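You operate a simulated robot arm through the tools that you are given. There is no shell and no other tool. Be economical: measure what you need, move in short steps, check, and stop when the job is done.

You are at the controls of a simulated two-armed robot. One attempt, no reset.

## Task
Put the lot box on the top of the wrap bench away on the front ledge of the well cabinet. Take the carton from the top of the press bench and leave it on the top of the near stack. Pull the blocks drawer open. The order is free. Set down upright: lot box.

It is judged by the outcome, as a careful person would: the job done as asked, and still so three seconds after it is handed in. It fails if anything else is knocked over, pushed out of place, dropped, spilled or broken.

## Robot
Two 7-joint arms with two-finger parallel grippers on one trunk, on a base that drives. Base frame: it is fixed to the floor where the robot stands at the start and does not move with it; the origin is under the middle of the robot, x ahead of it, y to its left, z up; the surface under the hand at the start is at about z = 0.62. Readings come in m, degrees, newtons and seconds.
The left shoulder is at the start at [0.07, 0.133, 1.026], the right one opposite. With the tool pointing down near the work surface each hand reaches from about 0.1 to 0.64 m from the robot's upright axis, wherever it stands, measured 20 degrees to its own side. Places, roughly: blocks drawer [-2.4, -5.6, 0.3]; carton (30x20x9 cm) [1.4, -5.6, 0.9]; front ledge of the well cabinet (50x15 cm) [-5.5, -8.1, 0.62]; top of the near stack [-0.8, -5.2, 0.7]. Payload 1.57 kg a hand.
The tool frame of a hand sits at the grasp point between the pads (the TCP): z along the fingers, y along the line on which they close. The tips reach 0.03 m beyond it. The gripper opens to 0.08 m. The fingers are 0.017 m wide and 0.012 m thick; the gripper's body (0.04 by 0.082 m) begins 0.08 m behind the TCP.
Orientation is that of the tool frame in the base frame, as a unit quaternion [w, x, y, z]. With the fingers straight down and closing along the base's y, the tool's x points along the base's -x, its y along +y and its z along -z.

## Interface
- The arms move only by the tool jog_arm. It takes "left_commands", "right_commands" or both (then of equal length, played together; a hand with none holds still); each is a list of rows, each a list of 7 numbers: the shift along the tool's x, y, z in m, then the turn, a rotation vector about the tool's x, y, z in degrees, then the gripper command, from -1 (fully open) to 1 (shut), values between in proportion. In form: [[tx, ty, tz, rx, ry, rz, jaw], ...]. A call has 1 to 8 rows; each row shifts and turns the commanded pose from where the row before left it, along the tool's axes as they then stand. A row lasts 0.2 s, in which the tool goes at most 0.05 m and 8.6 degrees; a call with a longer step from one row to the next is refused whole, and so is a gripper value outside its range. Where a pose cannot be reached the arm comes as near as it can. A force on the tool above 40 N (or 10 N above the force at the start of the call, whichever is more), or a blocked arm, ends the call early, and 0.2 s more pass. Each finger travels about 0.153 m/s and halts on what it meets, pressing with about 21 N; the grip force reading is that of the motor and also rises with nothing between the fingers. The clock runs only during rows and for 0.2 s after the last one: add rows that do not move to give the fingers time. The reply holds the time, the measured pose of the TCP, the force on the tool along the base axes, the opening and the grip force, in the units named above and with some noise, with the torque about the TCP (base axes, N m) and any sound that the robot's microphone picked up, and new pictures: "show" is both (left out), scene, wrist or none (wrist: the cameras of the hands that moved).
- Cameras (640 x 400 px; columns grow to the right, rows downward): "scene" is now at [0.1218, -0.0273, 1.2301]; the picture's right is [-0.37, -0.93, 0.00], its down [-0.72, 0.29, -0.63] and it looks along [0.58, -0.23, -0.78] (base axes); focal length 273 px, centre (320, 200). "left" rides on the left gripper at [0.072, 0.007, -0.122] in its tool frame; the picture's right is [-0.09, 1.00, 0.00], its down [-0.84, -0.08, -0.54] and it looks along [-0.54, -0.05, 0.84] (tool axes); focal length 238 px, centre (320, 200). "right" rides on the right gripper at [0.072, -0.007, -0.122] in its tool frame; the picture's right is [0.09, 1.00, 0.00], its down [-0.84, 0.08, -0.54] and it looks along [-0.54, 0.05, 0.84] (tool axes); focal length 238 px, centre (320, 200). There is no depth. A picture from a camera that has moved, and an enlarged one, comes with that camera's place and axes in the base frame and with its lens.
- slide_trunk(by): slides the trunk up (or, below 0, down) by that many m; the arms and the scene camera ride with it, the base frame stays. It gives what a move gives, with no picture.
- steer(legs): drives the robot by 1 to 6 legs, each [ahead, left, turn to the left] in m, m and degrees, along the robot's own axes; the way and the turn of a leg run together, so that a leg with both is an arc; at most 1.5 m and 180 degrees a leg. The arms and the cameras ride along, it lands a little off, and it stops where it bumps. It gives what a move gives, and a new picture of the scene camera.
- turn_head(pan, tilt): turns the head with the scene camera to pan (to the left, within 86 degrees either way) and tilt (down, from -29 to 69), counted from straight ahead of the robot. It gives what a move gives, and a new picture of the scene camera.
- close_up(camera, box): a new picture of the part [left, top, right, bottom] of that camera's present view, enlarged. No time passes.
- finish_job(): hands the job in; it is judged then, once.

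Work in short steps. Places have to be worked out from the pictures, the camera data and where the tool is seen: move nearer, look again, correct. Check each grasp and each placing, and mend what went wrong. You have 165 turns and 260 pictures in all, those below and enlarged ones among them. Open the grippers and draw the arms clear of the work before you hand the job in, unless the task says otherwise; then end with one line.

The tools are called as a command line: name --argument value ..., lists and objects as JSON in quotes. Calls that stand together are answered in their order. jog_arm: Moves the arms, as the interface text tells. Its arguments: {"type":"object","properties":{"left_commands":{"type":"array","items":{"type":"array","items":{"type":"number"}}},"right_commands":{"type":"array","items":{"type":"array","items":{"type":"number"}}},"show":{"type":"string","enum":["both","scene","wrist","none"]}},"required":[]} The other tools are called the same way: slide_trunk (by) slides the trunk up or down; steer (legs) drives the base; turn_head (pan, tilt) turns the head that bears the scene camera; close_up (camera, box) takes an enlarged picture of a part of a camera's view; finish_job () hands the job in.

At the start:

```text
time: 0.0
left_position: [0.3904, 0.0052, 0.8849]
left_orientation: [0.0, 0.0, 1.0, 0.001]
left_wrist_force: [0.7, 0.0, 0.3]
left_ft_torque: [-0.04, -0.04, 0.0]
left_gripper_width: 0.0803
left_gripper_force: 0.0
right_position: [0.3946, -0.3652, 0.8792]
right_orientation: [0.0, -0.001, 1.0, -0.001]
right_wrist_force: [0.5, -0.4, 0.1]
right_ft_torque: [0.0, -0.02, -0.01]
right_gripper_width: 0.0798
right_gripper_force: 0.0
trunk travel left (down, up): [-0.6, 0.34]
robot x, y, heading: [-0.0031, 0.0011, -0.2]
head pan, tilt: [-21.8, 51.3]
```

scene: 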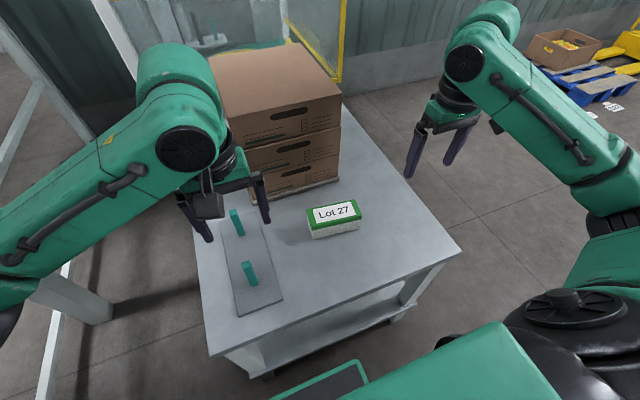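
right: 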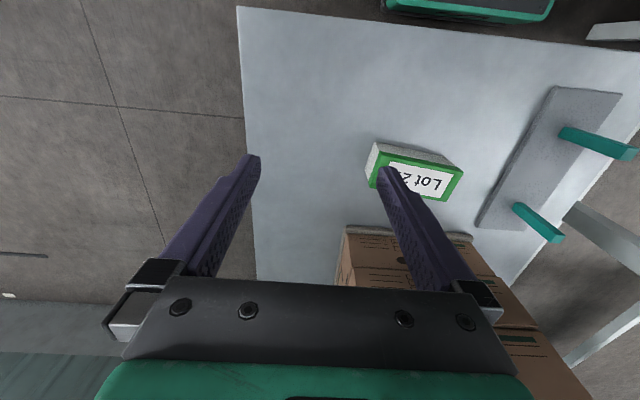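
left: 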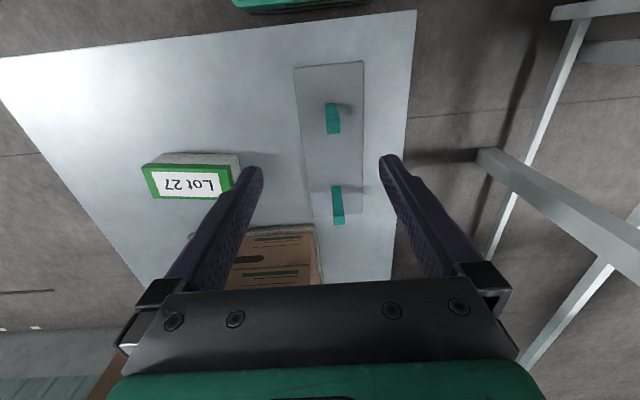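

The lot box sits near [0.48, -0.21], with its top at about z 0.68. I'll zoom in to get its size and yaw.

close_up --camera "right" --box '[340, 120, 500, 220]'

close_up --camera "scene" --box '[270, 180, 398, 260]'

```text
4.00 times, centred on (420, 170) of right
camera zoom: at [0.3216, -0.3704, 1.0024], right [-0.09, 1.0, 0.0], down [0.84, 0.08, 0.54], along [0.54, 0.05, -0.84], focal length 953 px, centre (-80, 320)
```

zoom: 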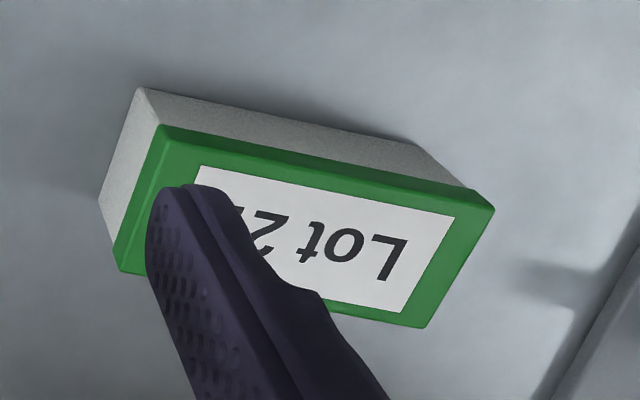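

```text
5.00 times, centred on (334, 220) of scene
camera zoom: at [0.1218, -0.0273, 1.2301], right [-0.37, -0.93, 0.0], down [-0.72, 0.29, -0.63], along [0.58, -0.23, -0.78], focal length 1364 px, centre (250, 100)
```

zoom: 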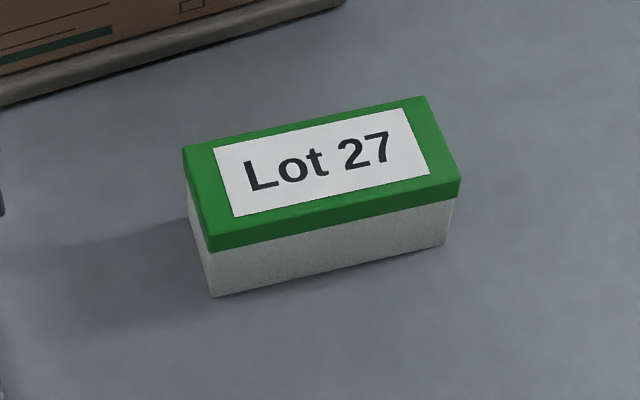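

Box: centre about (0.478, -0.208), top at z 0.68, 13 x 5.8 cm, long axis yawed about -6.5° from y. I'll turn the right hand so its fingers close across the short side.

jog_arm --right_commands '[[0, 0, 0, 0, 0, -8.35, -1], [0, 0, 0, 0, 0, -8.35, -1], [0, 0, 0, 0, 0, -8.35, -1], [0, 0, 0, 0, 0, -8.35, -1], [0, 0, 0, 0, 0, -8.35, -1], [0, 0, 0, 0, 0, -8.35, -1], [0, 0, 0, 0, 0, -8.35, -1], [0, 0, 0, 0, 0, -8.35, -1]]' --show "none"

jog_arm --right_commands '[[0, 0, 0, 0, 0, -8.35, -1], [0, 0, 0, 0, 0, -8.35, -1], [0, 0, 0, 0, 0, 0, -1]]' --show "wrist"

```text
time: 1.8
left_position: [0.3901, 0.0042, 0.8859]
left_orientation: [0.0, 0.001, 1.0, -0.001]
left_wrist_force: [0.6, -0.3, 0.3]
left_ft_torque: [0.01, -0.02, 0.0]
left_gripper_width: 0.08
left_gripper_force: 0.1
right_position: [0.3959, -0.3645, 0.879]
right_orientation: [-0.001, -0.552, 0.834, 0.0]
right_wrist_force: [-0.6, -0.5, 0.5]
right_ft_torque: [-0.03, 0.02, 0.0]
right_gripper_width: 0.0797
right_gripper_force: 0.0
trunk travel left (down, up): [-0.6, 0.34]
robot x, y, heading: [0.001, 0.0004, -0.1]
head pan, tilt: [-21.8, 51.3]
```

```text
time: 2.6
left_position: [0.3895, 0.0047, 0.886]
left_orientation: [0.0, 0.0, 1.0, 0.0]
left_wrist_force: [0.5, 0.4, 0.1]
left_ft_torque: [-0.03, 0.02, 0.0]
left_gripper_width: 0.0801
left_gripper_force: 0.0
right_position: [0.3937, -0.3643, 0.8809]
right_orientation: [-0.001, -0.667, 0.745, 0.0]
right_wrist_force: [-0.3, 0.2, -0.2]
right_ft_torque: [0.0, 0.05, -0.02]
right_gripper_width: 0.0799
right_gripper_force: 0.1
trunk travel left (down, up): [-0.6, 0.34]
robot x, y, heading: [-0.0044, 0.0028, -0.2]
head pan, tilt: [-21.8, 51.3]
camera right: at [0.3921, -0.4361, 1.0027], right [-1.0, 0.02, 0.0], down [0.02, 0.84, 0.54], along [0.01, 0.54, -0.84], focal length 238 px, centre (320, 200)
```

right: 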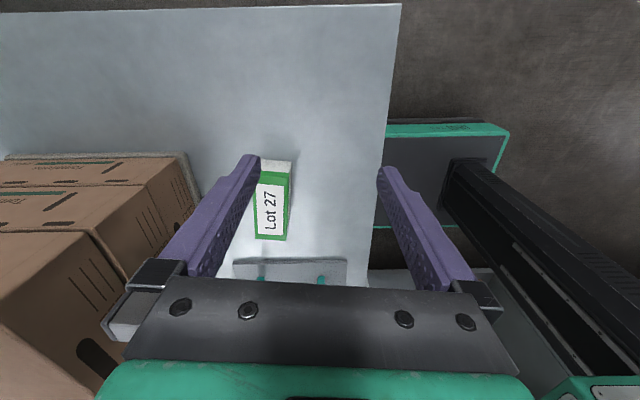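

Hand is aligned; now move above the box at z≈0.77.

jog_arm --right_commands '[[-0.0328, -0.0132, 0.022, 0, 0, 0, -1], [-0.0328, -0.0132, 0.022, 0, 0, 0, -1], [-0.0328, -0.0132, 0.022, 0, 0, 0, -1], [-0.0328, -0.0132, 0.022, 0, 0, 0, -1], [-0.0328, -0.0132, 0.022, 0, 0, 0, -1], [0, 0, 0, 0, 0, 0, -1]]'

```text
time: 4.0
left_position: [0.3879, 0.0047, 0.8859]
left_orientation: [0.0, -0.001, 1.0, 0.001]
left_wrist_force: [0.2, -0.4, 0.7]
left_ft_torque: [-0.03, 0.02, 0.0]
left_gripper_width: 0.0798
left_gripper_force: 0.0
right_position: [0.4779, -0.2097, 0.7692]
right_orientation: [-0.001, -0.667, 0.745, -0.001]
right_wrist_force: [0.2, -1.3, -0.2]
right_ft_torque: [0.01, 0.01, 0.01]
right_gripper_width: 0.0802
right_gripper_force: 0.1
trunk travel left (down, up): [-0.6, 0.34]
robot x, y, heading: [-0.0003, 0.002, 0.3]
head pan, tilt: [-21.8, 51.3]
camera scene: at [0.1213, -0.0279, 1.2302], right [-0.37, -0.93, 0.0], down [-0.72, 0.29, -0.63], along [0.58, -0.23, -0.78], focal length 273 px, centre (320, 200)
camera right: at [0.4756, -0.2809, 0.8925], right [-1.0, 0.02, 0.0], down [0.02, 0.84, 0.54], along [0.01, 0.54, -0.84], focal length 238 px, centre (320, 200)
```

scene: 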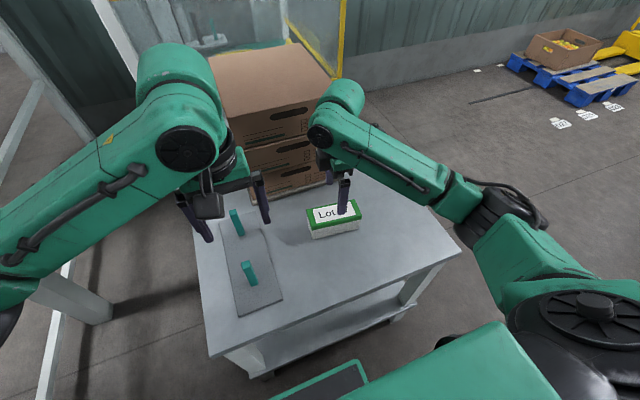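
right: 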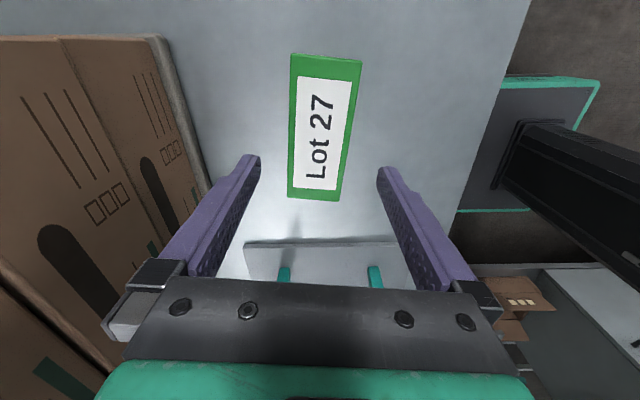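

The hand is centred over the box. Lowering to z≈0.658 with fingers open.

jog_arm --right_commands '[[0, 0, 0.037, 0, 0, 0, -1], [0, 0, 0.037, 0, 0, 0, -1], [0, 0, 0.037, 0, 0, 0, -1], [0, 0, 0, 0, 0, 0, -1]]'

```text
time: 5.0
left_position: [0.389, 0.0055, 0.8846]
left_orientation: [0.0, 0.0, 1.0, 0.0]
left_wrist_force: [-0.4, 0.2, 0.5]
left_ft_torque: [0.02, -0.02, -0.04]
left_gripper_width: 0.0802
left_gripper_force: 0.1
right_position: [0.4781, -0.2074, 0.6591]
right_orientation: [-0.001, -0.666, 0.746, 0.0]
right_wrist_force: [-0.6, -0.4, -1.0]
right_ft_torque: [0.0, -0.02, 0.01]
right_gripper_width: 0.0799
right_gripper_force: 0.1
trunk travel left (down, up): [-0.6, 0.34]
robot x, y, heading: [-0.0029, 0.0014, -0.1]
head pan, tilt: [-21.8, 51.3]
camera scene: at [0.1216, -0.0272, 1.2301], right [-0.37, -0.93, 0.0], down [-0.72, 0.29, -0.63], along [0.58, -0.23, -0.78], focal length 273 px, centre (320, 200)
camera right: at [0.4752, -0.2793, 0.7815], right [-1.0, 0.02, 0.0], down [0.02, 0.84, 0.54], along [0.01, 0.54, -0.84], focal length 238 px, centre (320, 200)
```

scene: 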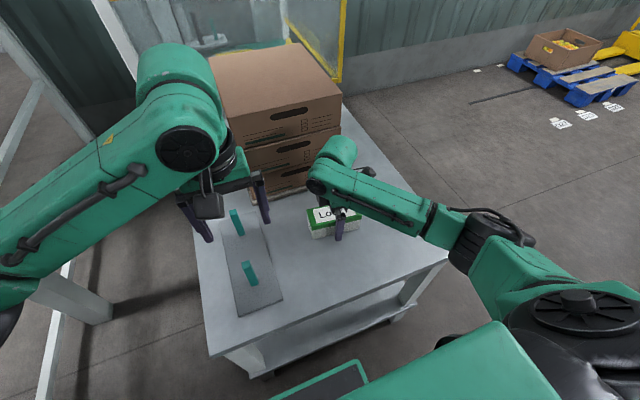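
right: 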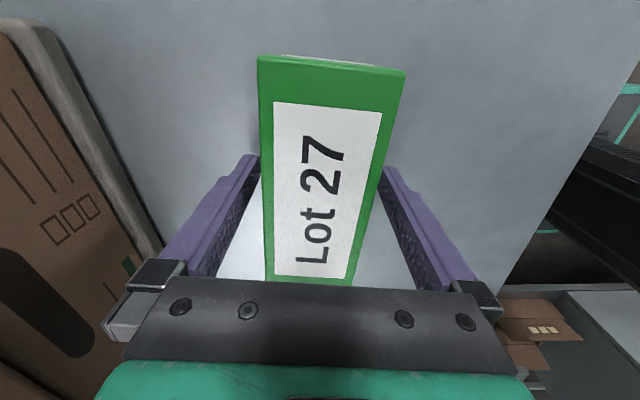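

The fingers straddle the box. Lower 5 mm more and close, then lift 2 cm.

jog_arm --right_commands '[[0, 0, 0.005, 0, 0, 0, -1], [0, 0, 0, 0, 0, 0, 1], [0, 0, 0, 0, 0, 0, 1], [0, 0, 0, 0, 0, 0, 1], [0, 0, -0.02, 0, 0, 0, 1], [0, 0, 0, 0, 0, 0, 1]]'

```text
time: 6.4
left_position: [0.3904, 0.0053, 0.8855]
left_orientation: [-0.002, 0.0, 1.0, 0.0]
left_wrist_force: [1.4, 0.3, 0.6]
left_ft_torque: [0.02, 0.01, 0.0]
left_gripper_width: 0.0801
left_gripper_force: 0.0
right_position: [0.4784, -0.2084, 0.6739]
right_orientation: [-0.001, -0.666, 0.746, 0.001]
right_wrist_force: [-0.1, 0.5, -3.0]
right_ft_torque: [0.01, -0.02, -0.03]
right_gripper_width: 0.056
right_gripper_force: 21.4
trunk travel left (down, up): [-0.6, 0.34]
robot x, y, heading: [0.0015, -0.0022, 0.3]
head pan, tilt: [-21.8, 51.3]
camera scene: at [0.1224, -0.0275, 1.23], right [-0.37, -0.93, 0.0], down [-0.72, 0.29, -0.62], along [0.58, -0.23, -0.78], focal length 273 px, centre (320, 200)
camera right: at [0.4759, -0.2802, 0.796], right [-1.0, 0.02, 0.0], down [0.02, 0.84, 0.54], along [0.01, 0.54, -0.84], focal length 238 px, centre (320, 200)
```

scene: 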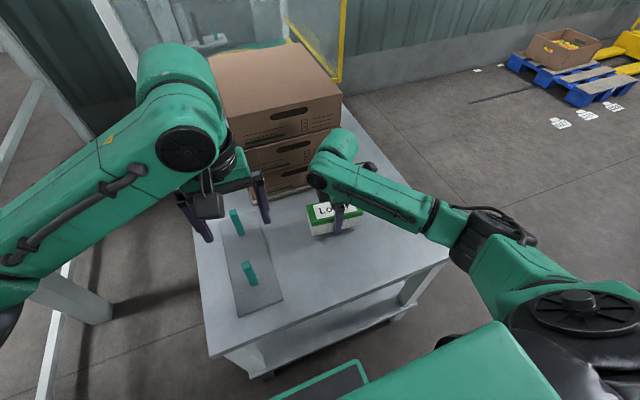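
right: 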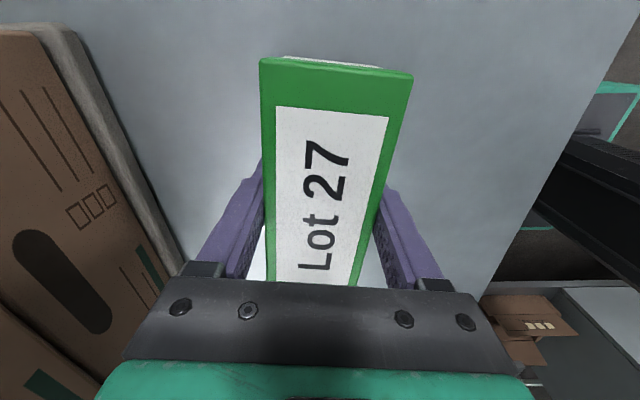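

Box held (56 mm opening, ~3 N). Raise it and draw it in toward the body for driving.

jog_arm --right_commands '[[0, 0, -0.045, 0, 0, 0, 1], [0, 0, -0.045, 0, 0, 0, 1], [0, 0, -0.045, 0, 0, 0, 1], [0, 0, -0.045, 0, 0, 0, 1], [0.035, 0.02, 0, 0, 0, 0, 1], [0.035, 0.02, 0, 0, 0, 0, 1], [0.0, 0.04, 0, 0, 0, 0, 1], [0, 0, 0, 0, 0, 0, 1]]' --left_commands '[[0, 0, 0, 0, 0, 0, -1], [0, 0, 0, 0, 0, 0, -1], [0, 0, 0, 0, 0, 0, -1], [0.03, 0, 0, 0, 0, 0, -1], [0.03, 0, 0, 0, 0, 0, -1], [0.03, 0.02, 0, 0, 0, 0, -1], [0, 0.04, 0, 0, 0, 0, -1], [0, 0, 0, 0, 0, 0, -1]]' --show "none"

turn_head --pan -80 --tilt 10

turn_head --pan -30 --tilt 15

turn_head --pan 80 --tilt 15

```text
time: 8.2
left_position: [0.3, 0.0647, 0.8857]
left_orientation: [-0.001, 0.001, 1.0, 0.001]
left_wrist_force: [0.0, -0.7, 0.7]
left_ft_torque: [0.01, 0.02, 0.02]
left_gripper_width: 0.08
left_gripper_force: 0.1
right_position: [0.393, -0.2699, 0.853]
right_orientation: [-0.001, -0.667, 0.745, 0.0]
right_wrist_force: [0.7, -0.6, -2.0]
right_ft_torque: [0.05, 0.03, -0.01]
right_gripper_width: 0.0556
right_gripper_force: 21.3
trunk travel left (down, up): [-0.6, 0.34]
robot x, y, heading: [-0.0025, 0.0009, 0.2]
head pan, tilt: [-21.8, 51.3]
```

```text
time: 9.5
left_position: [0.2992, 0.0666, 0.8868]
left_orientation: [0.0, 0.0, 1.0, 0.0]
left_wrist_force: [-0.3, -0.2, -0.7]
left_ft_torque: [0.01, -0.01, -0.03]
left_gripper_width: 0.08
left_gripper_force: 0.0
right_position: [0.3916, -0.2693, 0.8546]
right_orientation: [0.0, -0.666, 0.746, 0.001]
right_wrist_force: [-1.0, -1.0, -1.5]
right_ft_torque: [0.03, 0.01, -0.04]
right_gripper_width: 0.0558
right_gripper_force: 20.9
trunk travel left (down, up): [-0.6, 0.34]
robot x, y, heading: [-0.0018, 0.0003, -0.1]
head pan, tilt: [-80.0, 10.0]
camera scene: at [0.068, -0.0909, 1.2936], right [-0.98, -0.17, 0.0], down [-0.03, 0.17, -0.98], along [0.17, -0.97, -0.17], focal length 273 px, centre (320, 200)
```

scene: 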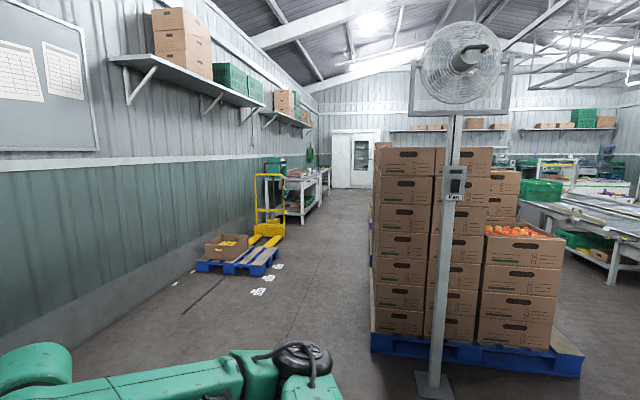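

```text
time: 10.7
left_position: [0.2987, 0.0653, 0.8852]
left_orientation: [0.0, 0.0, 1.0, 0.0]
left_wrist_force: [-0.1, -0.3, 0.0]
left_ft_torque: [0.01, 0.01, -0.01]
left_gripper_width: 0.08
left_gripper_force: 0.1
right_position: [0.3934, -0.2706, 0.8551]
right_orientation: [0.0, -0.667, 0.745, 0.001]
right_wrist_force: [0.4, -0.4, -1.9]
right_ft_torque: [-0.01, 0.0, 0.0]
right_gripper_width: 0.0556
right_gripper_force: 21.2
trunk travel left (down, up): [-0.6, 0.34]
robot x, y, heading: [-0.0003, 0.0001, 0.1]
head pan, tilt: [-30.0, 15.0]
camera scene: at [0.1326, -0.0462, 1.2855], right [-0.5, -0.87, 0.0], down [-0.22, 0.13, -0.97], along [0.84, -0.48, -0.26], focal length 273 px, centre (320, 200)
```

scene: 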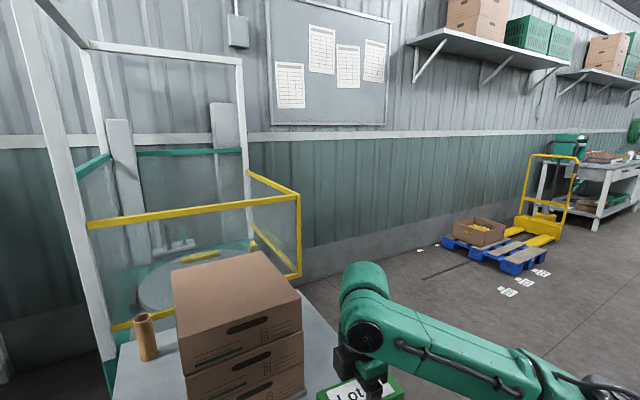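

```text
time: 12.5
left_position: [0.2991, 0.0665, 0.8867]
left_orientation: [0.0, 0.0, 1.0, 0.0]
left_wrist_force: [0.2, -0.4, 0.8]
left_ft_torque: [0.01, 0.03, 0.01]
left_gripper_width: 0.0802
left_gripper_force: 0.0
right_position: [0.3927, -0.2698, 0.8538]
right_orientation: [0.0, -0.667, 0.745, 0.0]
right_wrist_force: [-0.5, -0.8, -2.3]
right_ft_torque: [0.0, 0.01, 0.0]
right_gripper_width: 0.0557
right_gripper_force: 20.9
trunk travel left (down, up): [-0.6, 0.34]
robot x, y, heading: [0.0005, -0.0039, 0.1]
head pan, tilt: [80.0, 15.0]
camera scene: at [0.0681, 0.0926, 1.2856], right [0.98, -0.17, 0.0], down [-0.05, -0.25, -0.97], along [0.17, 0.95, -0.26], focal length 273 px, centre (320, 200)
```

scene: 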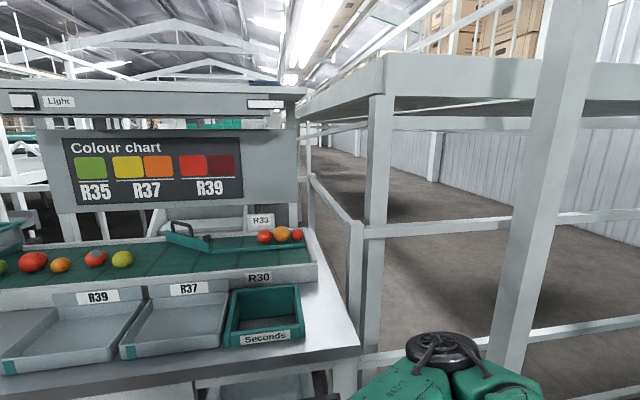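

A main aisle runs along -y, between the wall and the pallet stack. I'll strafe clear of the bench, turn right to face down the aisle and look.

turn_head --pan 0 --tilt 20

steer --legs '[[0, -0.5, 0], [0, 0, -90]]'

```text
time: 14.1
left_position: [0.298, 0.0648, 0.8862]
left_orientation: [-0.001, 0.0, 1.0, 0.0]
left_wrist_force: [0.1, 0.1, 0.0]
left_ft_torque: [0.05, 0.03, -0.01]
left_gripper_width: 0.0799
left_gripper_force: 0.0
right_position: [0.3921, -0.2693, 0.8539]
right_orientation: [-0.001, -0.667, 0.745, 0.0]
right_wrist_force: [0.3, 0.1, -2.5]
right_ft_torque: [-0.04, -0.03, -0.02]
right_gripper_width: 0.0559
right_gripper_force: 21.6
trunk travel left (down, up): [-0.6, 0.34]
robot x, y, heading: [-0.0002, 0.004, -0.0]
head pan, tilt: [0.0, 20.0]
camera scene: at [0.1449, 0.0007, 1.2774], right [0.0, -1.0, 0.0], down [-0.34, 0.0, -0.94], along [0.94, 0.0, -0.34], focal length 273 px, centre (320, 200)
```

scene: 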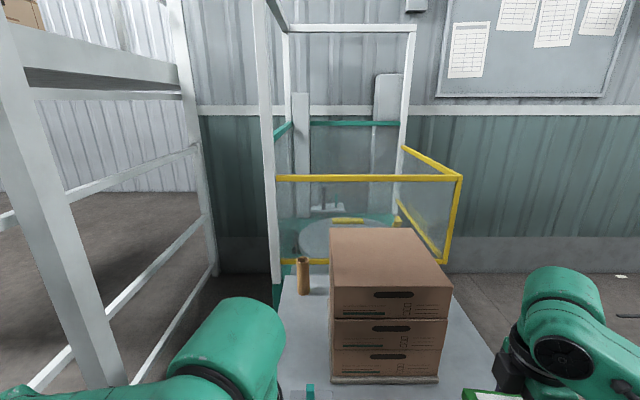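

```text
time: 20.7
left_position: [0.0699, -0.7913, 0.8863]
left_orientation: [-0.001, 0.699, 0.715, 0.0]
left_wrist_force: [-0.8, -0.5, -0.1]
left_ft_torque: [-0.01, 0.01, -0.05]
left_gripper_width: 0.0801
left_gripper_force: 0.0
right_position: [-0.2628, -0.8927, 0.8542]
right_orientation: [0.0, 0.044, 0.999, 0.001]
right_wrist_force: [0.5, -0.5, -2.2]
right_ft_torque: [0.01, -0.01, -0.02]
right_gripper_width: 0.056
right_gripper_force: 21.4
trunk travel left (down, up): [-0.6, 0.34]
robot x, y, heading: [-0.0022, -0.4935, -88.5]
head pan, tilt: [0.0, 20.0]
camera scene: at [0.002, -0.6377, 1.2774], right [-1.0, -0.02, 0.0], down [-0.01, 0.34, -0.94], along [0.02, -0.94, -0.34], focal length 273 px, centre (320, 200)
```

scene: 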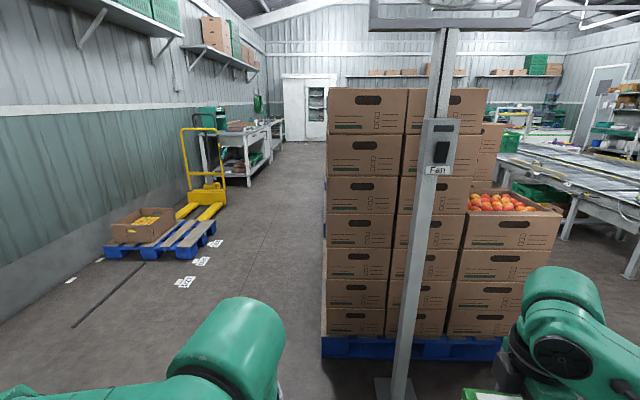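

The aisle is clear at about x 0.55. Shift left then drive 3 m down.

steer --legs '[[0, 0.57, -1.5], [1.5, 0, 0], [1.3, 0, 0]]'

```text
time: 22.1
left_position: [0.1652, -0.7922, 0.8858]
left_orientation: [-0.001, 0.699, 0.715, 0.0]
left_wrist_force: [1.2, 0.2, 0.7]
left_ft_torque: [-0.02, 0.03, 0.0]
left_gripper_width: 0.0799
left_gripper_force: 0.1
right_position: [-0.1695, -0.8916, 0.8543]
right_orientation: [-0.001, 0.044, 0.999, 0.0]
right_wrist_force: [0.9, 0.6, -2.5]
right_ft_torque: [0.01, 0.03, -0.01]
right_gripper_width: 0.0558
right_gripper_force: 20.9
trunk travel left (down, up): [-0.6, 0.34]
robot x, y, heading: [0.0876, -0.4951, -88.4]
head pan, tilt: [0.0, 20.0]
stopped in leg 1: the robot was blocked; the commanded pose is now the measured one
camera scene: at [0.0972, -0.6366, 1.2774], right [-1.0, -0.02, 0.0], down [-0.01, 0.34, -0.94], along [0.02, -0.94, -0.34], focal length 273 px, centre (320, 200)
```

scene: 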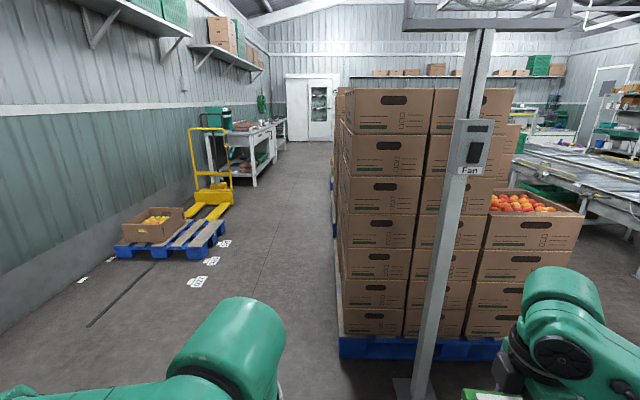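

The base bumped, probably on the bench side. Back off slightly, go ahead 0.35 m, then shift left.

steer --legs '[[0, -0.05, 0], [0.4, 0, 0], [0, 0.5, -1.5]]'

```text
time: 27.7
left_position: [0.6105, -1.1946, 0.8865]
left_orientation: [0.0, 0.711, 0.703, 0.001]
left_wrist_force: [-0.1, -0.4, -1.2]
left_ft_torque: [-0.03, 0.03, 0.01]
left_gripper_width: 0.0801
left_gripper_force: 0.1
right_position: [0.2731, -1.2837, 0.8531]
right_orientation: [-0.001, 0.061, 0.998, 0.001]
right_wrist_force: [-0.4, -0.8, -2.6]
right_ft_torque: [-0.03, 0.03, 0.0]
right_gripper_width: 0.0557
right_gripper_force: 20.8
trunk travel left (down, up): [-0.6, 0.34]
robot x, y, heading: [0.5485, -0.8947, -90.7]
head pan, tilt: [0.0, 20.0]
camera scene: at [0.5471, -1.0375, 1.2774], right [-1.0, 0.01, 0.0], down [0.0, 0.34, -0.94], along [-0.01, -0.94, -0.34], focal length 273 px, centre (320, 200)
```

scene: 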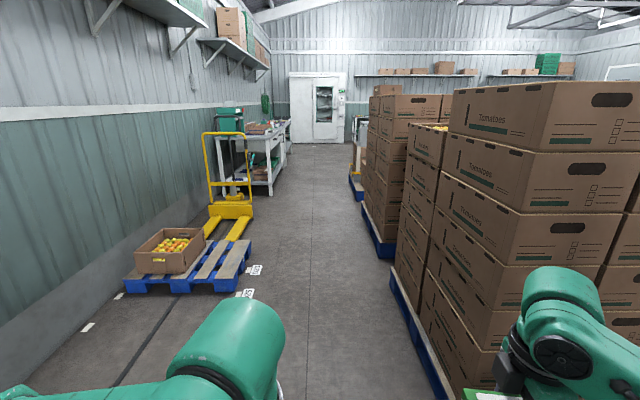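

The aisle runs between x≈-0.03 and x≈1.18, and I'm centred in it. Driving 2.8 m ahead.

steer --legs '[[1.4, 0, 0.7], [1.4, 0, 0]]'

```text
time: 41.3
left_position: [0.6056, -4.0075, 0.8858]
left_orientation: [0.001, 0.7, 0.714, 0.0]
left_wrist_force: [0.8, 0.4, 0.2]
left_ft_torque: [-0.01, -0.01, 0.01]
left_gripper_width: 0.0802
left_gripper_force: 0.1
right_position: [0.2701, -4.1054, 0.8539]
right_orientation: [-0.001, 0.046, 0.999, -0.001]
right_wrist_force: [0.0, 0.3, -2.2]
right_ft_torque: [-0.01, 0.0, 0.0]
right_gripper_width: 0.0556
right_gripper_force: 21.0
trunk travel left (down, up): [-0.6, 0.34]
robot x, y, heading: [0.5334, -3.7064, -89.0]
head pan, tilt: [0.0, 20.0]
camera scene: at [0.5369, -3.8519, 1.2774], right [-1.0, -0.02, 0.0], down [-0.01, 0.34, -0.94], along [0.02, -0.94, -0.34], focal length 273 px, centre (320, 200)
```

scene: 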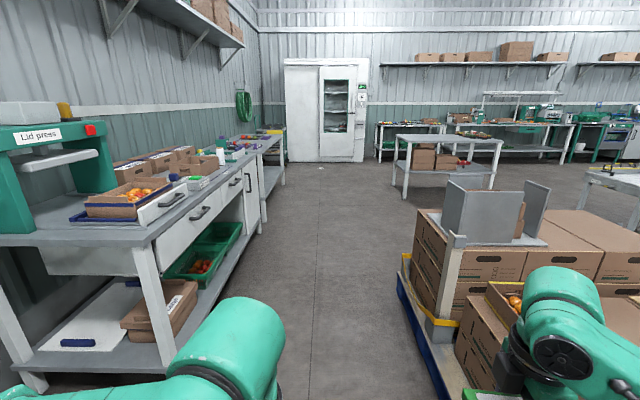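

The press bench is on my left and the low pallet stack on my right. I'll look right and left before going on.

turn_head --pan -60 --tilt 22

turn_head --pan 45 --tilt 25

```text
time: 42.6
left_position: [0.6041, -4.0068, 0.8864]
left_orientation: [0.0, 0.7, 0.714, 0.0]
left_wrist_force: [0.0, 0.6, -0.4]
left_ft_torque: [0.02, 0.03, 0.04]
left_gripper_width: 0.08
left_gripper_force: 0.0
right_position: [0.2702, -4.1067, 0.854]
right_orientation: [-0.001, 0.046, 0.999, 0.0]
right_wrist_force: [-0.7, -0.6, -2.3]
right_ft_torque: [0.03, -0.06, 0.02]
right_gripper_width: 0.0557
right_gripper_force: 20.9
trunk travel left (down, up): [-0.6, 0.34]
robot x, y, heading: [0.5313, -3.7071, -88.7]
head pan, tilt: [-60.0, 22.0]
camera scene: at [0.4556, -3.8068, 1.2741], right [-0.52, 0.86, 0.0], down [0.32, 0.19, -0.93], along [-0.79, -0.48, -0.37], focal length 273 px, centre (320, 200)
```

scene: 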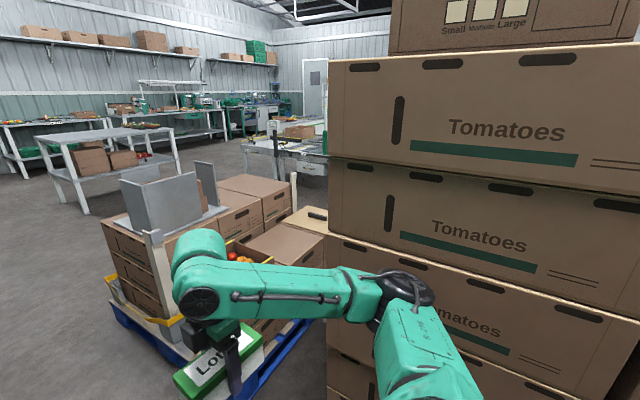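

```text
time: 44.5
left_position: [0.6046, -4.0072, 0.886]
left_orientation: [0.001, 0.7, 0.714, 0.001]
left_wrist_force: [0.0, 0.1, 0.1]
left_ft_torque: [0.0, -0.02, -0.02]
left_gripper_width: 0.0799
left_gripper_force: 0.0
right_position: [0.2716, -4.1056, 0.8536]
right_orientation: [-0.001, 0.046, 0.999, 0.0]
right_wrist_force: [-0.3, 0.4, -2.1]
right_ft_torque: [0.01, 0.01, 0.01]
right_gripper_width: 0.0559
right_gripper_force: 21.0
trunk travel left (down, up): [-0.6, 0.34]
robot x, y, heading: [0.5319, -3.7079, -89.0]
head pan, tilt: [45.0, 25.0]
camera scene: at [0.6014, -3.8227, 1.2693], right [-0.69, -0.72, 0.0], down [-0.3, 0.29, -0.91], along [0.65, -0.63, -0.42], focal length 273 px, centre (320, 200)
```

scene: 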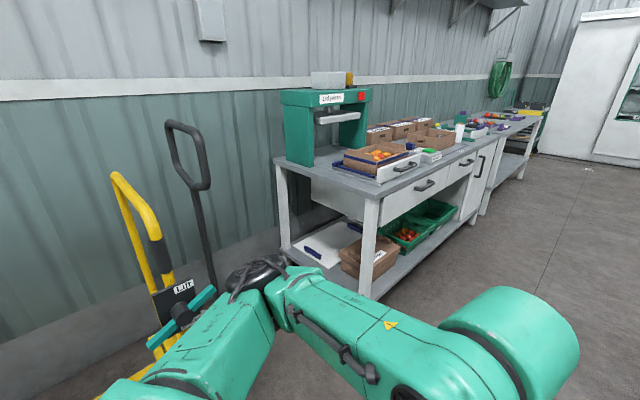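

Way ahead is clear. Go 1.5 m ahead and look around again for the drawer and the well cabinet.

steer --legs '[[1.5, 0, -1.0], [0.6, 0, 0]]'

turn_head --pan -75 --tilt 20

turn_head --pan 45 --tilt 25

```text
time: 54.8
left_position: [0.6388, -6.0885, 0.8854]
left_orientation: [0.001, 0.703, 0.711, 0.001]
left_wrist_force: [-0.2, -1.0, -0.6]
left_ft_torque: [0.03, -0.01, 0.02]
left_gripper_width: 0.0799
left_gripper_force: 0.1
right_position: [0.3045, -6.1865, 0.8535]
right_orientation: [-0.001, 0.051, 0.999, 0.0]
right_wrist_force: [-0.2, 0.0, -2.6]
right_ft_torque: [-0.03, -0.01, 0.02]
right_gripper_width: 0.0558
right_gripper_force: 20.8
trunk travel left (down, up): [-0.6, 0.34]
robot x, y, heading: [0.5722, -5.7926, -89.5]
head pan, tilt: [45.0, 25.0]
camera scene: at [0.6375, -5.9052, 1.2693], right [-0.7, -0.71, 0.0], down [-0.3, 0.3, -0.91], along [0.65, -0.63, -0.42], focal length 273 px, centre (320, 200)
```

scene: 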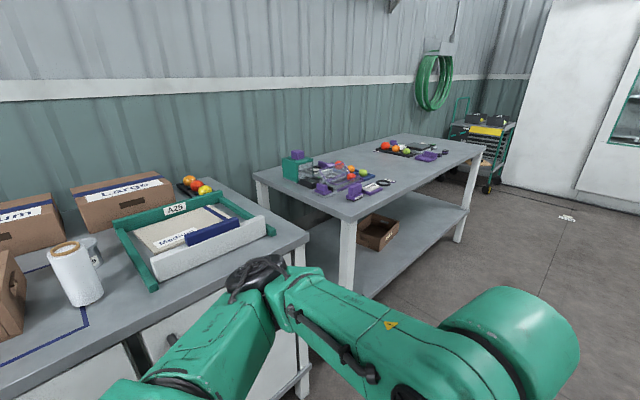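

```text
time: 56.8
left_position: [0.6403, -6.0885, 0.8861]
left_orientation: [0.001, 0.703, 0.711, 0.001]
left_wrist_force: [-0.3, -0.1, 0.1]
left_ft_torque: [0.02, -0.01, -0.02]
left_gripper_width: 0.08
left_gripper_force: 0.0
right_position: [0.3044, -6.1859, 0.8538]
right_orientation: [-0.002, 0.051, 0.999, 0.0]
right_wrist_force: [0.5, 0.1, -1.9]
right_ft_torque: [-0.06, -0.01, -0.01]
right_gripper_width: 0.0556
right_gripper_force: 20.9
trunk travel left (down, up): [-0.6, 0.34]
robot x, y, heading: [0.5691, -5.7902, -89.2]
head pan, tilt: [-75.0, 20.0]
camera scene: at [0.482, -5.8658, 1.2774], right [-0.27, 0.96, 0.0], down [0.33, 0.09, -0.94], along [-0.9, -0.25, -0.34], focal length 273 px, centre (320, 200)
```

scene: 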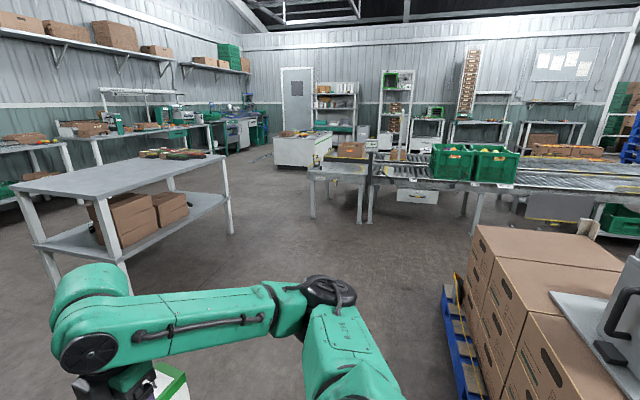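

```text
time: 58.8
left_position: [0.6389, -6.0885, 0.8865]
left_orientation: [0.0, 0.702, 0.712, 0.0]
left_wrist_force: [-0.5, -0.6, -0.1]
left_ft_torque: [0.0, 0.02, 0.0]
left_gripper_width: 0.08
left_gripper_force: 0.0
right_position: [0.3042, -6.1855, 0.8536]
right_orientation: [-0.001, 0.05, 0.999, 0.0]
right_wrist_force: [0.0, -0.4, -2.3]
right_ft_torque: [0.0, 0.01, 0.04]
right_gripper_width: 0.0557
right_gripper_force: 20.8
trunk travel left (down, up): [-0.6, 0.34]
robot x, y, heading: [0.5692, -5.791, -89.4]
head pan, tilt: [45.0, 25.0]
camera scene: at [0.6375, -5.9051, 1.2693], right [-0.7, -0.71, 0.0], down [-0.3, 0.3, -0.91], along [0.65, -0.63, -0.42], focal length 273 px, centre (320, 200)
```

scene: 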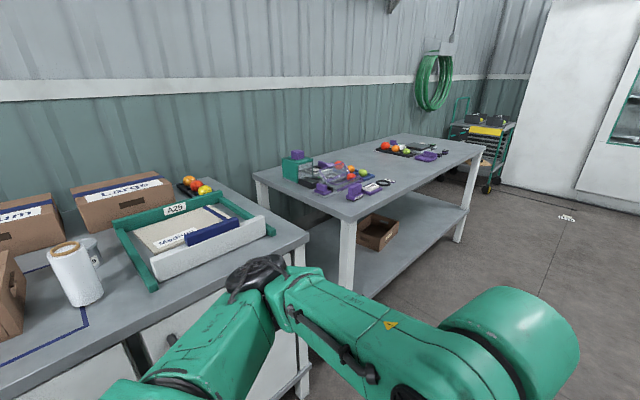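

The white drawer under the conveyor end at about (-2.4, -5.6) is the blocks drawer; the white cabinet beyond it is the well cabinet. Go to y≈-6.5, turn to face -x and look.

turn_head --pan 0 --tilt 22

steer --legs '[[0.8, 0, 0], [0, 0, -90], [1.3, 0, 0]]'

```text
time: 59.9
left_position: [0.6386, -6.0896, 0.8861]
left_orientation: [0.0, 0.703, 0.711, 0.001]
left_wrist_force: [0.9, 0.6, -0.3]
left_ft_torque: [0.01, -0.01, -0.01]
left_gripper_width: 0.0799
left_gripper_force: 0.1
right_position: [0.3044, -6.1876, 0.8541]
right_orientation: [0.0, 0.051, 0.999, 0.0]
right_wrist_force: [-0.3, 0.5, -2.0]
right_ft_torque: [-0.01, 0.0, 0.0]
right_gripper_width: 0.056
right_gripper_force: 21.0
trunk travel left (down, up): [-0.6, 0.34]
robot x, y, heading: [0.5699, -5.7922, -89.4]
head pan, tilt: [0.0, 22.0]
camera scene: at [0.5728, -5.9335, 1.2741], right [-1.0, -0.01, 0.0], down [0.0, 0.38, -0.93], along [0.01, -0.93, -0.38], focal length 273 px, centre (320, 200)
```

scene: 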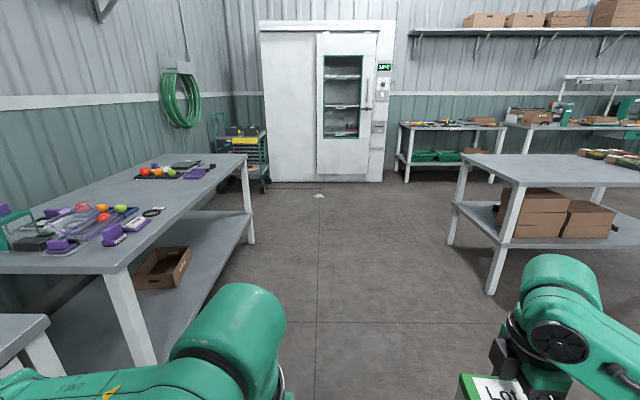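

```text
time: 74.3
left_position: [-1.036, -6.6212, 0.8871]
left_orientation: [0.001, 1.0, -0.011, 0.0]
left_wrist_force: [0.3, 0.2, -0.3]
left_ft_torque: [0.0, -0.01, -0.04]
left_gripper_width: 0.0798
left_gripper_force: 0.0
right_position: [-1.1209, -6.2831, 0.8537]
right_orientation: [-0.001, 0.753, 0.658, 0.0]
right_wrist_force: [0.8, -0.3, -2.8]
right_ft_torque: [0.01, -0.03, 0.02]
right_gripper_width: 0.0559
right_gripper_force: 21.0
trunk travel left (down, up): [-0.6, 0.34]
robot x, y, heading: [-0.7319, -6.5615, 178.4]
head pan, tilt: [0.0, 22.0]
camera scene: at [-0.8777, -6.5576, 1.2741], right [0.02, 1.0, 0.0], down [0.37, -0.01, -0.93], along [-0.93, 0.02, -0.38], focal length 273 px, centre (320, 200)
```

scene: 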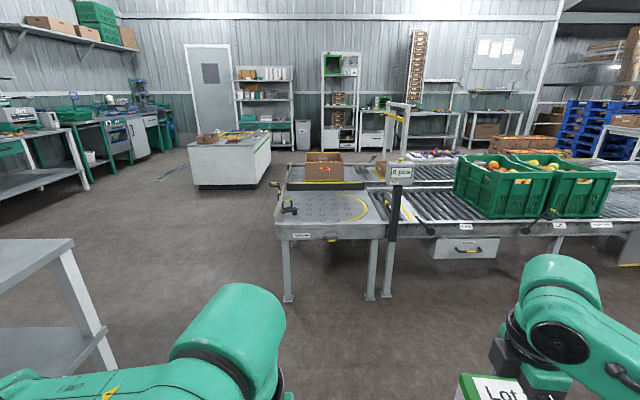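

There's a gap between the table (y < -7.47) and the conveyor end (y > -6.75). I'll pass at y≈-7.1.

steer --legs '[[0, 0.53, 1.6], [1.5, 0, 0], [0.5, 0, 0]]'

```text
time: 86.9
left_position: [-3.0174, -7.1697, 0.8862]
left_orientation: [0.001, 1.0, 0.0, 0.0]
left_wrist_force: [-0.7, 0.4, -0.4]
left_ft_torque: [0.0, -0.02, -0.03]
left_gripper_width: 0.08
left_gripper_force: 0.1
right_position: [-3.1106, -6.8345, 0.8537]
right_orientation: [-0.001, 0.747, 0.665, 0.001]
right_wrist_force: [0.4, -0.2, -2.3]
right_ft_torque: [0.02, 0.03, -0.03]
right_gripper_width: 0.0557
right_gripper_force: 21.3
trunk travel left (down, up): [-0.6, 0.34]
robot x, y, heading: [-2.7171, -7.1063, 179.9]
head pan, tilt: [0.0, 22.0]
camera scene: at [-2.8608, -7.1026, 1.2741], right [0.0, 1.0, 0.0], down [0.38, 0.0, -0.93], along [-0.93, 0.0, -0.38], focal length 273 px, centre (320, 200)
```

scene: 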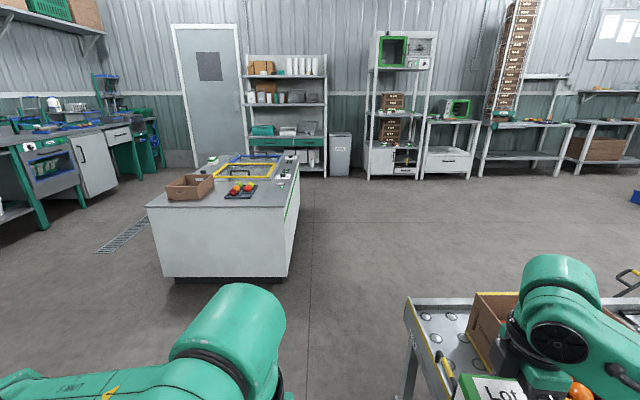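

The cabinet top is at about z 0.6, with the well open in its middle. The ledge at (-5.5, -8.1) lies along the -y side, so I'll go round that side.

steer --legs '[[0.3, 1.0, 0], [0.5, 0.8, 0]]'

turn_head --pan -20 --tilt 25

```text
time: 96.8
left_position: [-3.8195, -8.9696, 0.8863]
left_orientation: [0.001, 1.0, 0.005, 0.001]
left_wrist_force: [-0.6, -0.2, 0.4]
left_ft_torque: [0.02, 0.01, 0.03]
left_gripper_width: 0.0799
left_gripper_force: 0.1
right_position: [-3.9168, -8.6357, 0.8541]
right_orientation: [0.0, 0.742, 0.67, 0.002]
right_wrist_force: [1.1, 0.2, -2.5]
right_ft_torque: [0.01, 0.04, 0.03]
right_gripper_width: 0.0557
right_gripper_force: 21.3
trunk travel left (down, up): [-0.6, 0.34]
robot x, y, heading: [-3.5233, -8.9009, -179.5]
head pan, tilt: [0.0, 22.0]
camera scene: at [-3.664, -8.9017, 1.2741], right [-0.01, 1.0, 0.0], down [0.38, 0.0, -0.93], along [-0.93, -0.01, -0.38], focal length 273 px, centre (320, 200)
```

scene: 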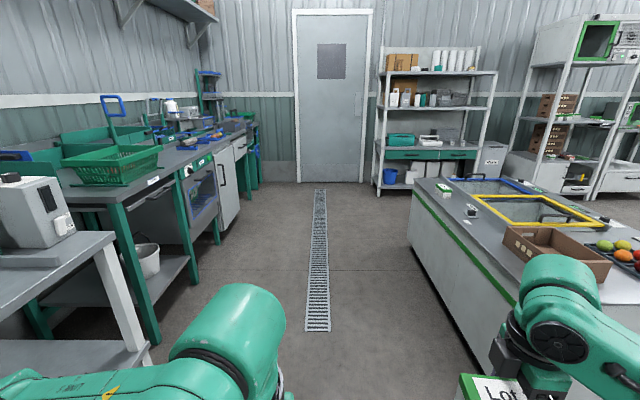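

```text
time: 97.6
left_position: [-3.8197, -8.9696, 0.8865]
left_orientation: [0.001, 1.0, 0.004, 0.0]
left_wrist_force: [0.2, -0.1, 0.5]
left_ft_torque: [0.03, -0.01, 0.0]
left_gripper_width: 0.0798
left_gripper_force: 0.1
right_position: [-3.9156, -8.6351, 0.8544]
right_orientation: [-0.001, 0.743, 0.67, 0.001]
right_wrist_force: [0.9, 0.3, -1.9]
right_ft_torque: [-0.02, -0.02, -0.01]
right_gripper_width: 0.0555
right_gripper_force: 20.5
trunk travel left (down, up): [-0.6, 0.34]
robot x, y, heading: [-3.5231, -8.9012, -179.5]
head pan, tilt: [-20.0, 25.0]
camera scene: at [-3.6579, -8.8701, 1.2693], right [0.33, 0.94, 0.0], down [0.4, -0.14, -0.91], along [-0.85, 0.3, -0.42], focal length 273 px, centre (320, 200)
```

scene: 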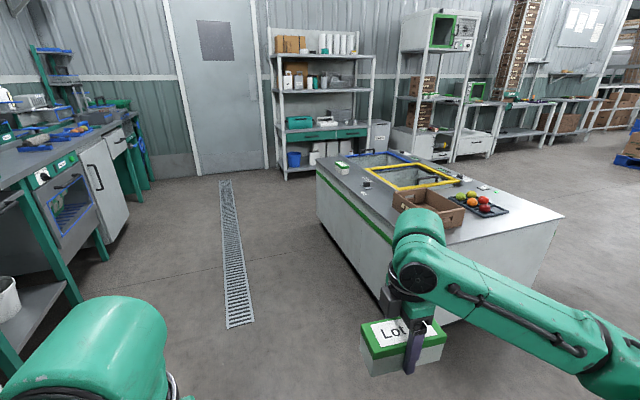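

Lane along the -y side is clear. Drive along it and turn to face the ledge.

steer --legs '[[1.1, 0, -0.5], [1.03, 0, 0], [0, 0, -90]]'

turn_head --pan -15 --tilt 48

```text
time: 111.9
left_position: [-5.6955, -8.592, 0.8852]
left_orientation: [0.0, -0.699, 0.715, 0.0]
left_wrist_force: [0.8, -0.3, 0.4]
left_ft_torque: [0.01, 0.01, -0.01]
left_gripper_width: 0.0801
left_gripper_force: 0.1
right_position: [-5.3568, -8.506, 0.8529]
right_orientation: [0.0, 0.998, -0.066, 0.001]
right_wrist_force: [-0.1, 0.1, -2.5]
right_ft_torque: [0.02, -0.01, 0.02]
right_gripper_width: 0.0558
right_gripper_force: 21.1
trunk travel left (down, up): [-0.6, 0.34]
robot x, y, heading: [-5.6341, -8.8919, 88.8]
head pan, tilt: [-20.0, 25.0]
camera scene: at [-5.5998, -8.7549, 1.2693], right [0.93, -0.36, 0.0], down [-0.15, -0.39, -0.91], along [0.33, 0.84, -0.42], focal length 273 px, centre (320, 200)
```

scene: 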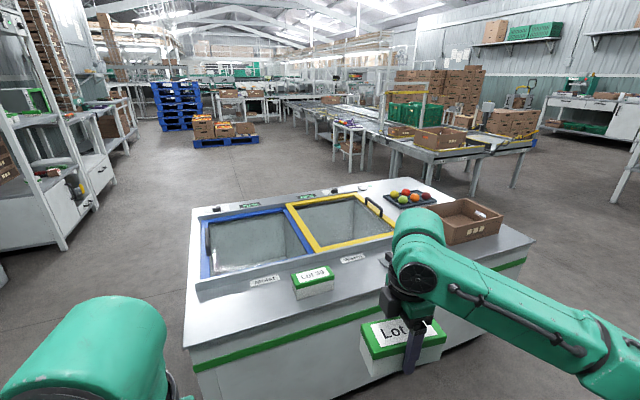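

```text
time: 112.8
left_position: [-5.6947, -8.5913, 0.8868]
left_orientation: [0.0, -0.699, 0.715, 0.001]
left_wrist_force: [0.1, -0.8, 0.6]
left_ft_torque: [-0.01, 0.02, 0.06]
left_gripper_width: 0.08
left_gripper_force: 0.1
right_position: [-5.357, -8.506, 0.8522]
right_orientation: [-0.001, 0.998, -0.066, 0.001]
right_wrist_force: [0.1, 0.8, -2.2]
right_ft_torque: [0.0, 0.01, -0.02]
right_gripper_width: 0.0558
right_gripper_force: 21.3
trunk travel left (down, up): [-0.6, 0.34]
robot x, y, heading: [-5.6346, -8.8917, 88.6]
head pan, tilt: [-15.0, 48.0]
camera scene: at [-5.6112, -8.7651, 1.2346], right [0.96, -0.28, 0.0], down [-0.21, -0.71, -0.67], along [0.19, 0.64, -0.74], focal length 273 px, centre (320, 200)
```

scene: 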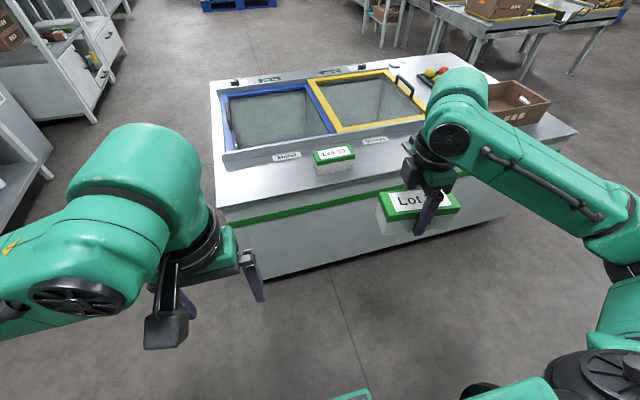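

A Lot 33 box already stands on the ledge around (-5.38, -8.13), with free space on its left. I'll zoom in to measure.

close_up --camera "scene" --box '[200, 110, 440, 260]'

```text
2.67 times, centred on (320, 185) of scene
camera zoom: at [-5.6112, -8.7651, 1.2346], right [0.96, -0.28, 0.0], down [-0.21, -0.71, -0.67], along [0.19, 0.64, -0.74], focal length 728 px, centre (320, 240)
```

zoom: 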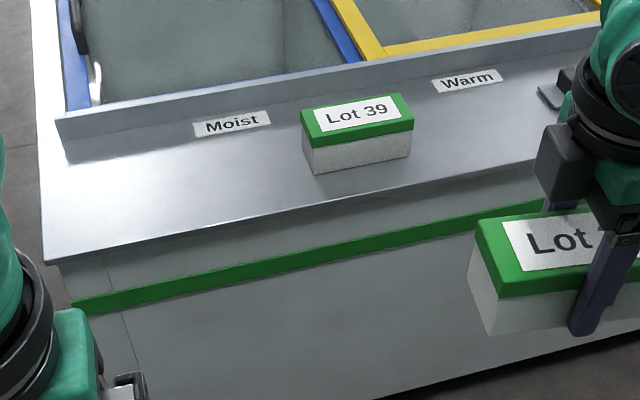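

Ledge: y -8.185 to -8.03, x -5.75 to -5.25. The Lot 39 box covers x -5.43 to -5.30. I'll aim for (-5.585, -8.113); first drive closer.

steer --legs '[[0.29, 0.09, 1.3]]'

```text
time: 114.9
left_position: [-5.7873, -8.3003, 0.8864]
left_orientation: [-0.001, -0.706, 0.708, 0.0]
left_wrist_force: [-0.2, -0.6, 0.3]
left_ft_torque: [-0.03, 0.0, 0.0]
left_gripper_width: 0.0799
left_gripper_force: 0.1
right_position: [-5.4514, -8.2075, 0.8541]
right_orientation: [0.001, 0.998, -0.057, 0.0]
right_wrist_force: [0.7, -0.4, -2.7]
right_ft_torque: [-0.02, 0.02, -0.03]
right_gripper_width: 0.0561
right_gripper_force: 21.2
trunk travel left (down, up): [-0.6, 0.34]
robot x, y, heading: [-5.7222, -8.5984, 89.9]
head pan, tilt: [-15.0, 48.0]
camera scene: at [-5.6994, -8.472, 1.2345], right [0.97, -0.26, 0.0], down [-0.19, -0.72, -0.67], along [0.17, 0.65, -0.74], focal length 273 px, centre (320, 200)
```

scene: 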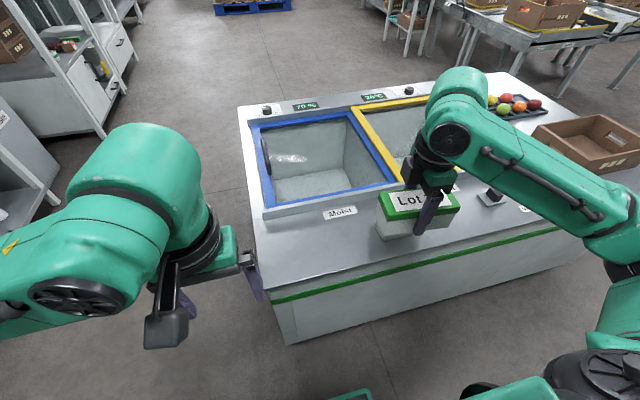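

Rotate 6.5° to align with the ledge, and move above the target.

jog_arm --right_commands '[[0, 0, 0, 0, 0, -6.5, 1], [-0.0335, -0.0236, 0, 0, 0, 0, 1], [-0.0335, -0.0236, 0, 0, 0, 0, 1], [-0.0335, -0.0236, 0, 0, 0, 0, 1], [-0.0335, -0.0236, 0, 0, 0, 0, 1], [0, 0, 0.03, 0, 0, 0, 1], [0, 0, 0.03, 0, 0, 0, 1], [0, 0, 0, 0, 0, 0, 1]]'

```text
time: 116.7
left_position: [-5.7855, -8.3011, 0.8855]
left_orientation: [-0.001, -0.706, 0.708, 0.001]
left_wrist_force: [-0.6, 0.7, 0.4]
left_ft_torque: [0.0, 0.01, 0.01]
left_gripper_width: 0.08
left_gripper_force: 0.1
right_position: [-5.5849, -8.1149, 0.7927]
right_orientation: [-0.001, 1.0, 0.0, 0.0]
right_wrist_force: [0.1, 0.2, -2.0]
right_ft_torque: [0.01, 0.01, 0.01]
right_gripper_width: 0.0559
right_gripper_force: 21.2
trunk travel left (down, up): [-0.6, 0.34]
robot x, y, heading: [-5.7175, -8.5992, 90.0]
head pan, tilt: [-15.0, 48.0]
camera scene: at [-5.6995, -8.4724, 1.2346], right [0.97, -0.26, 0.0], down [-0.19, -0.72, -0.67], along [0.17, 0.65, -0.74], focal length 273 px, centre (320, 200)
camera right: at [-5.5147, -8.1082, 0.916], right [0.09, -1.0, 0.0], down [-0.84, -0.08, 0.54], along [-0.54, -0.05, -0.84], focal length 238 px, centre (320, 200)
```

scene: 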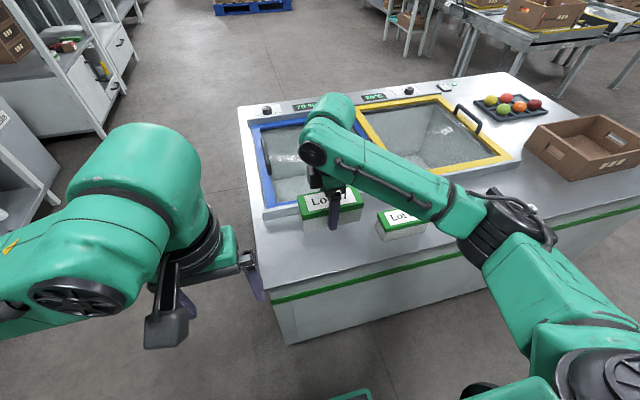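
right: 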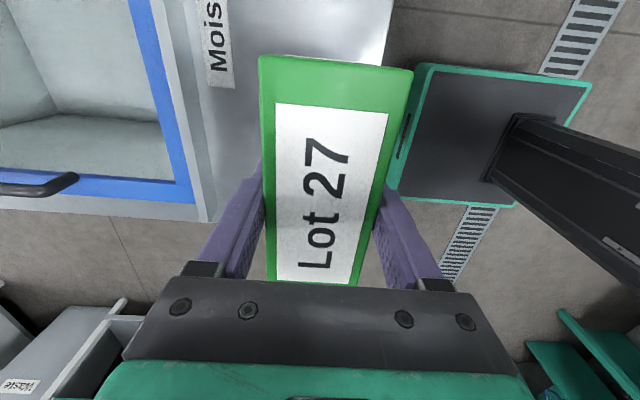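

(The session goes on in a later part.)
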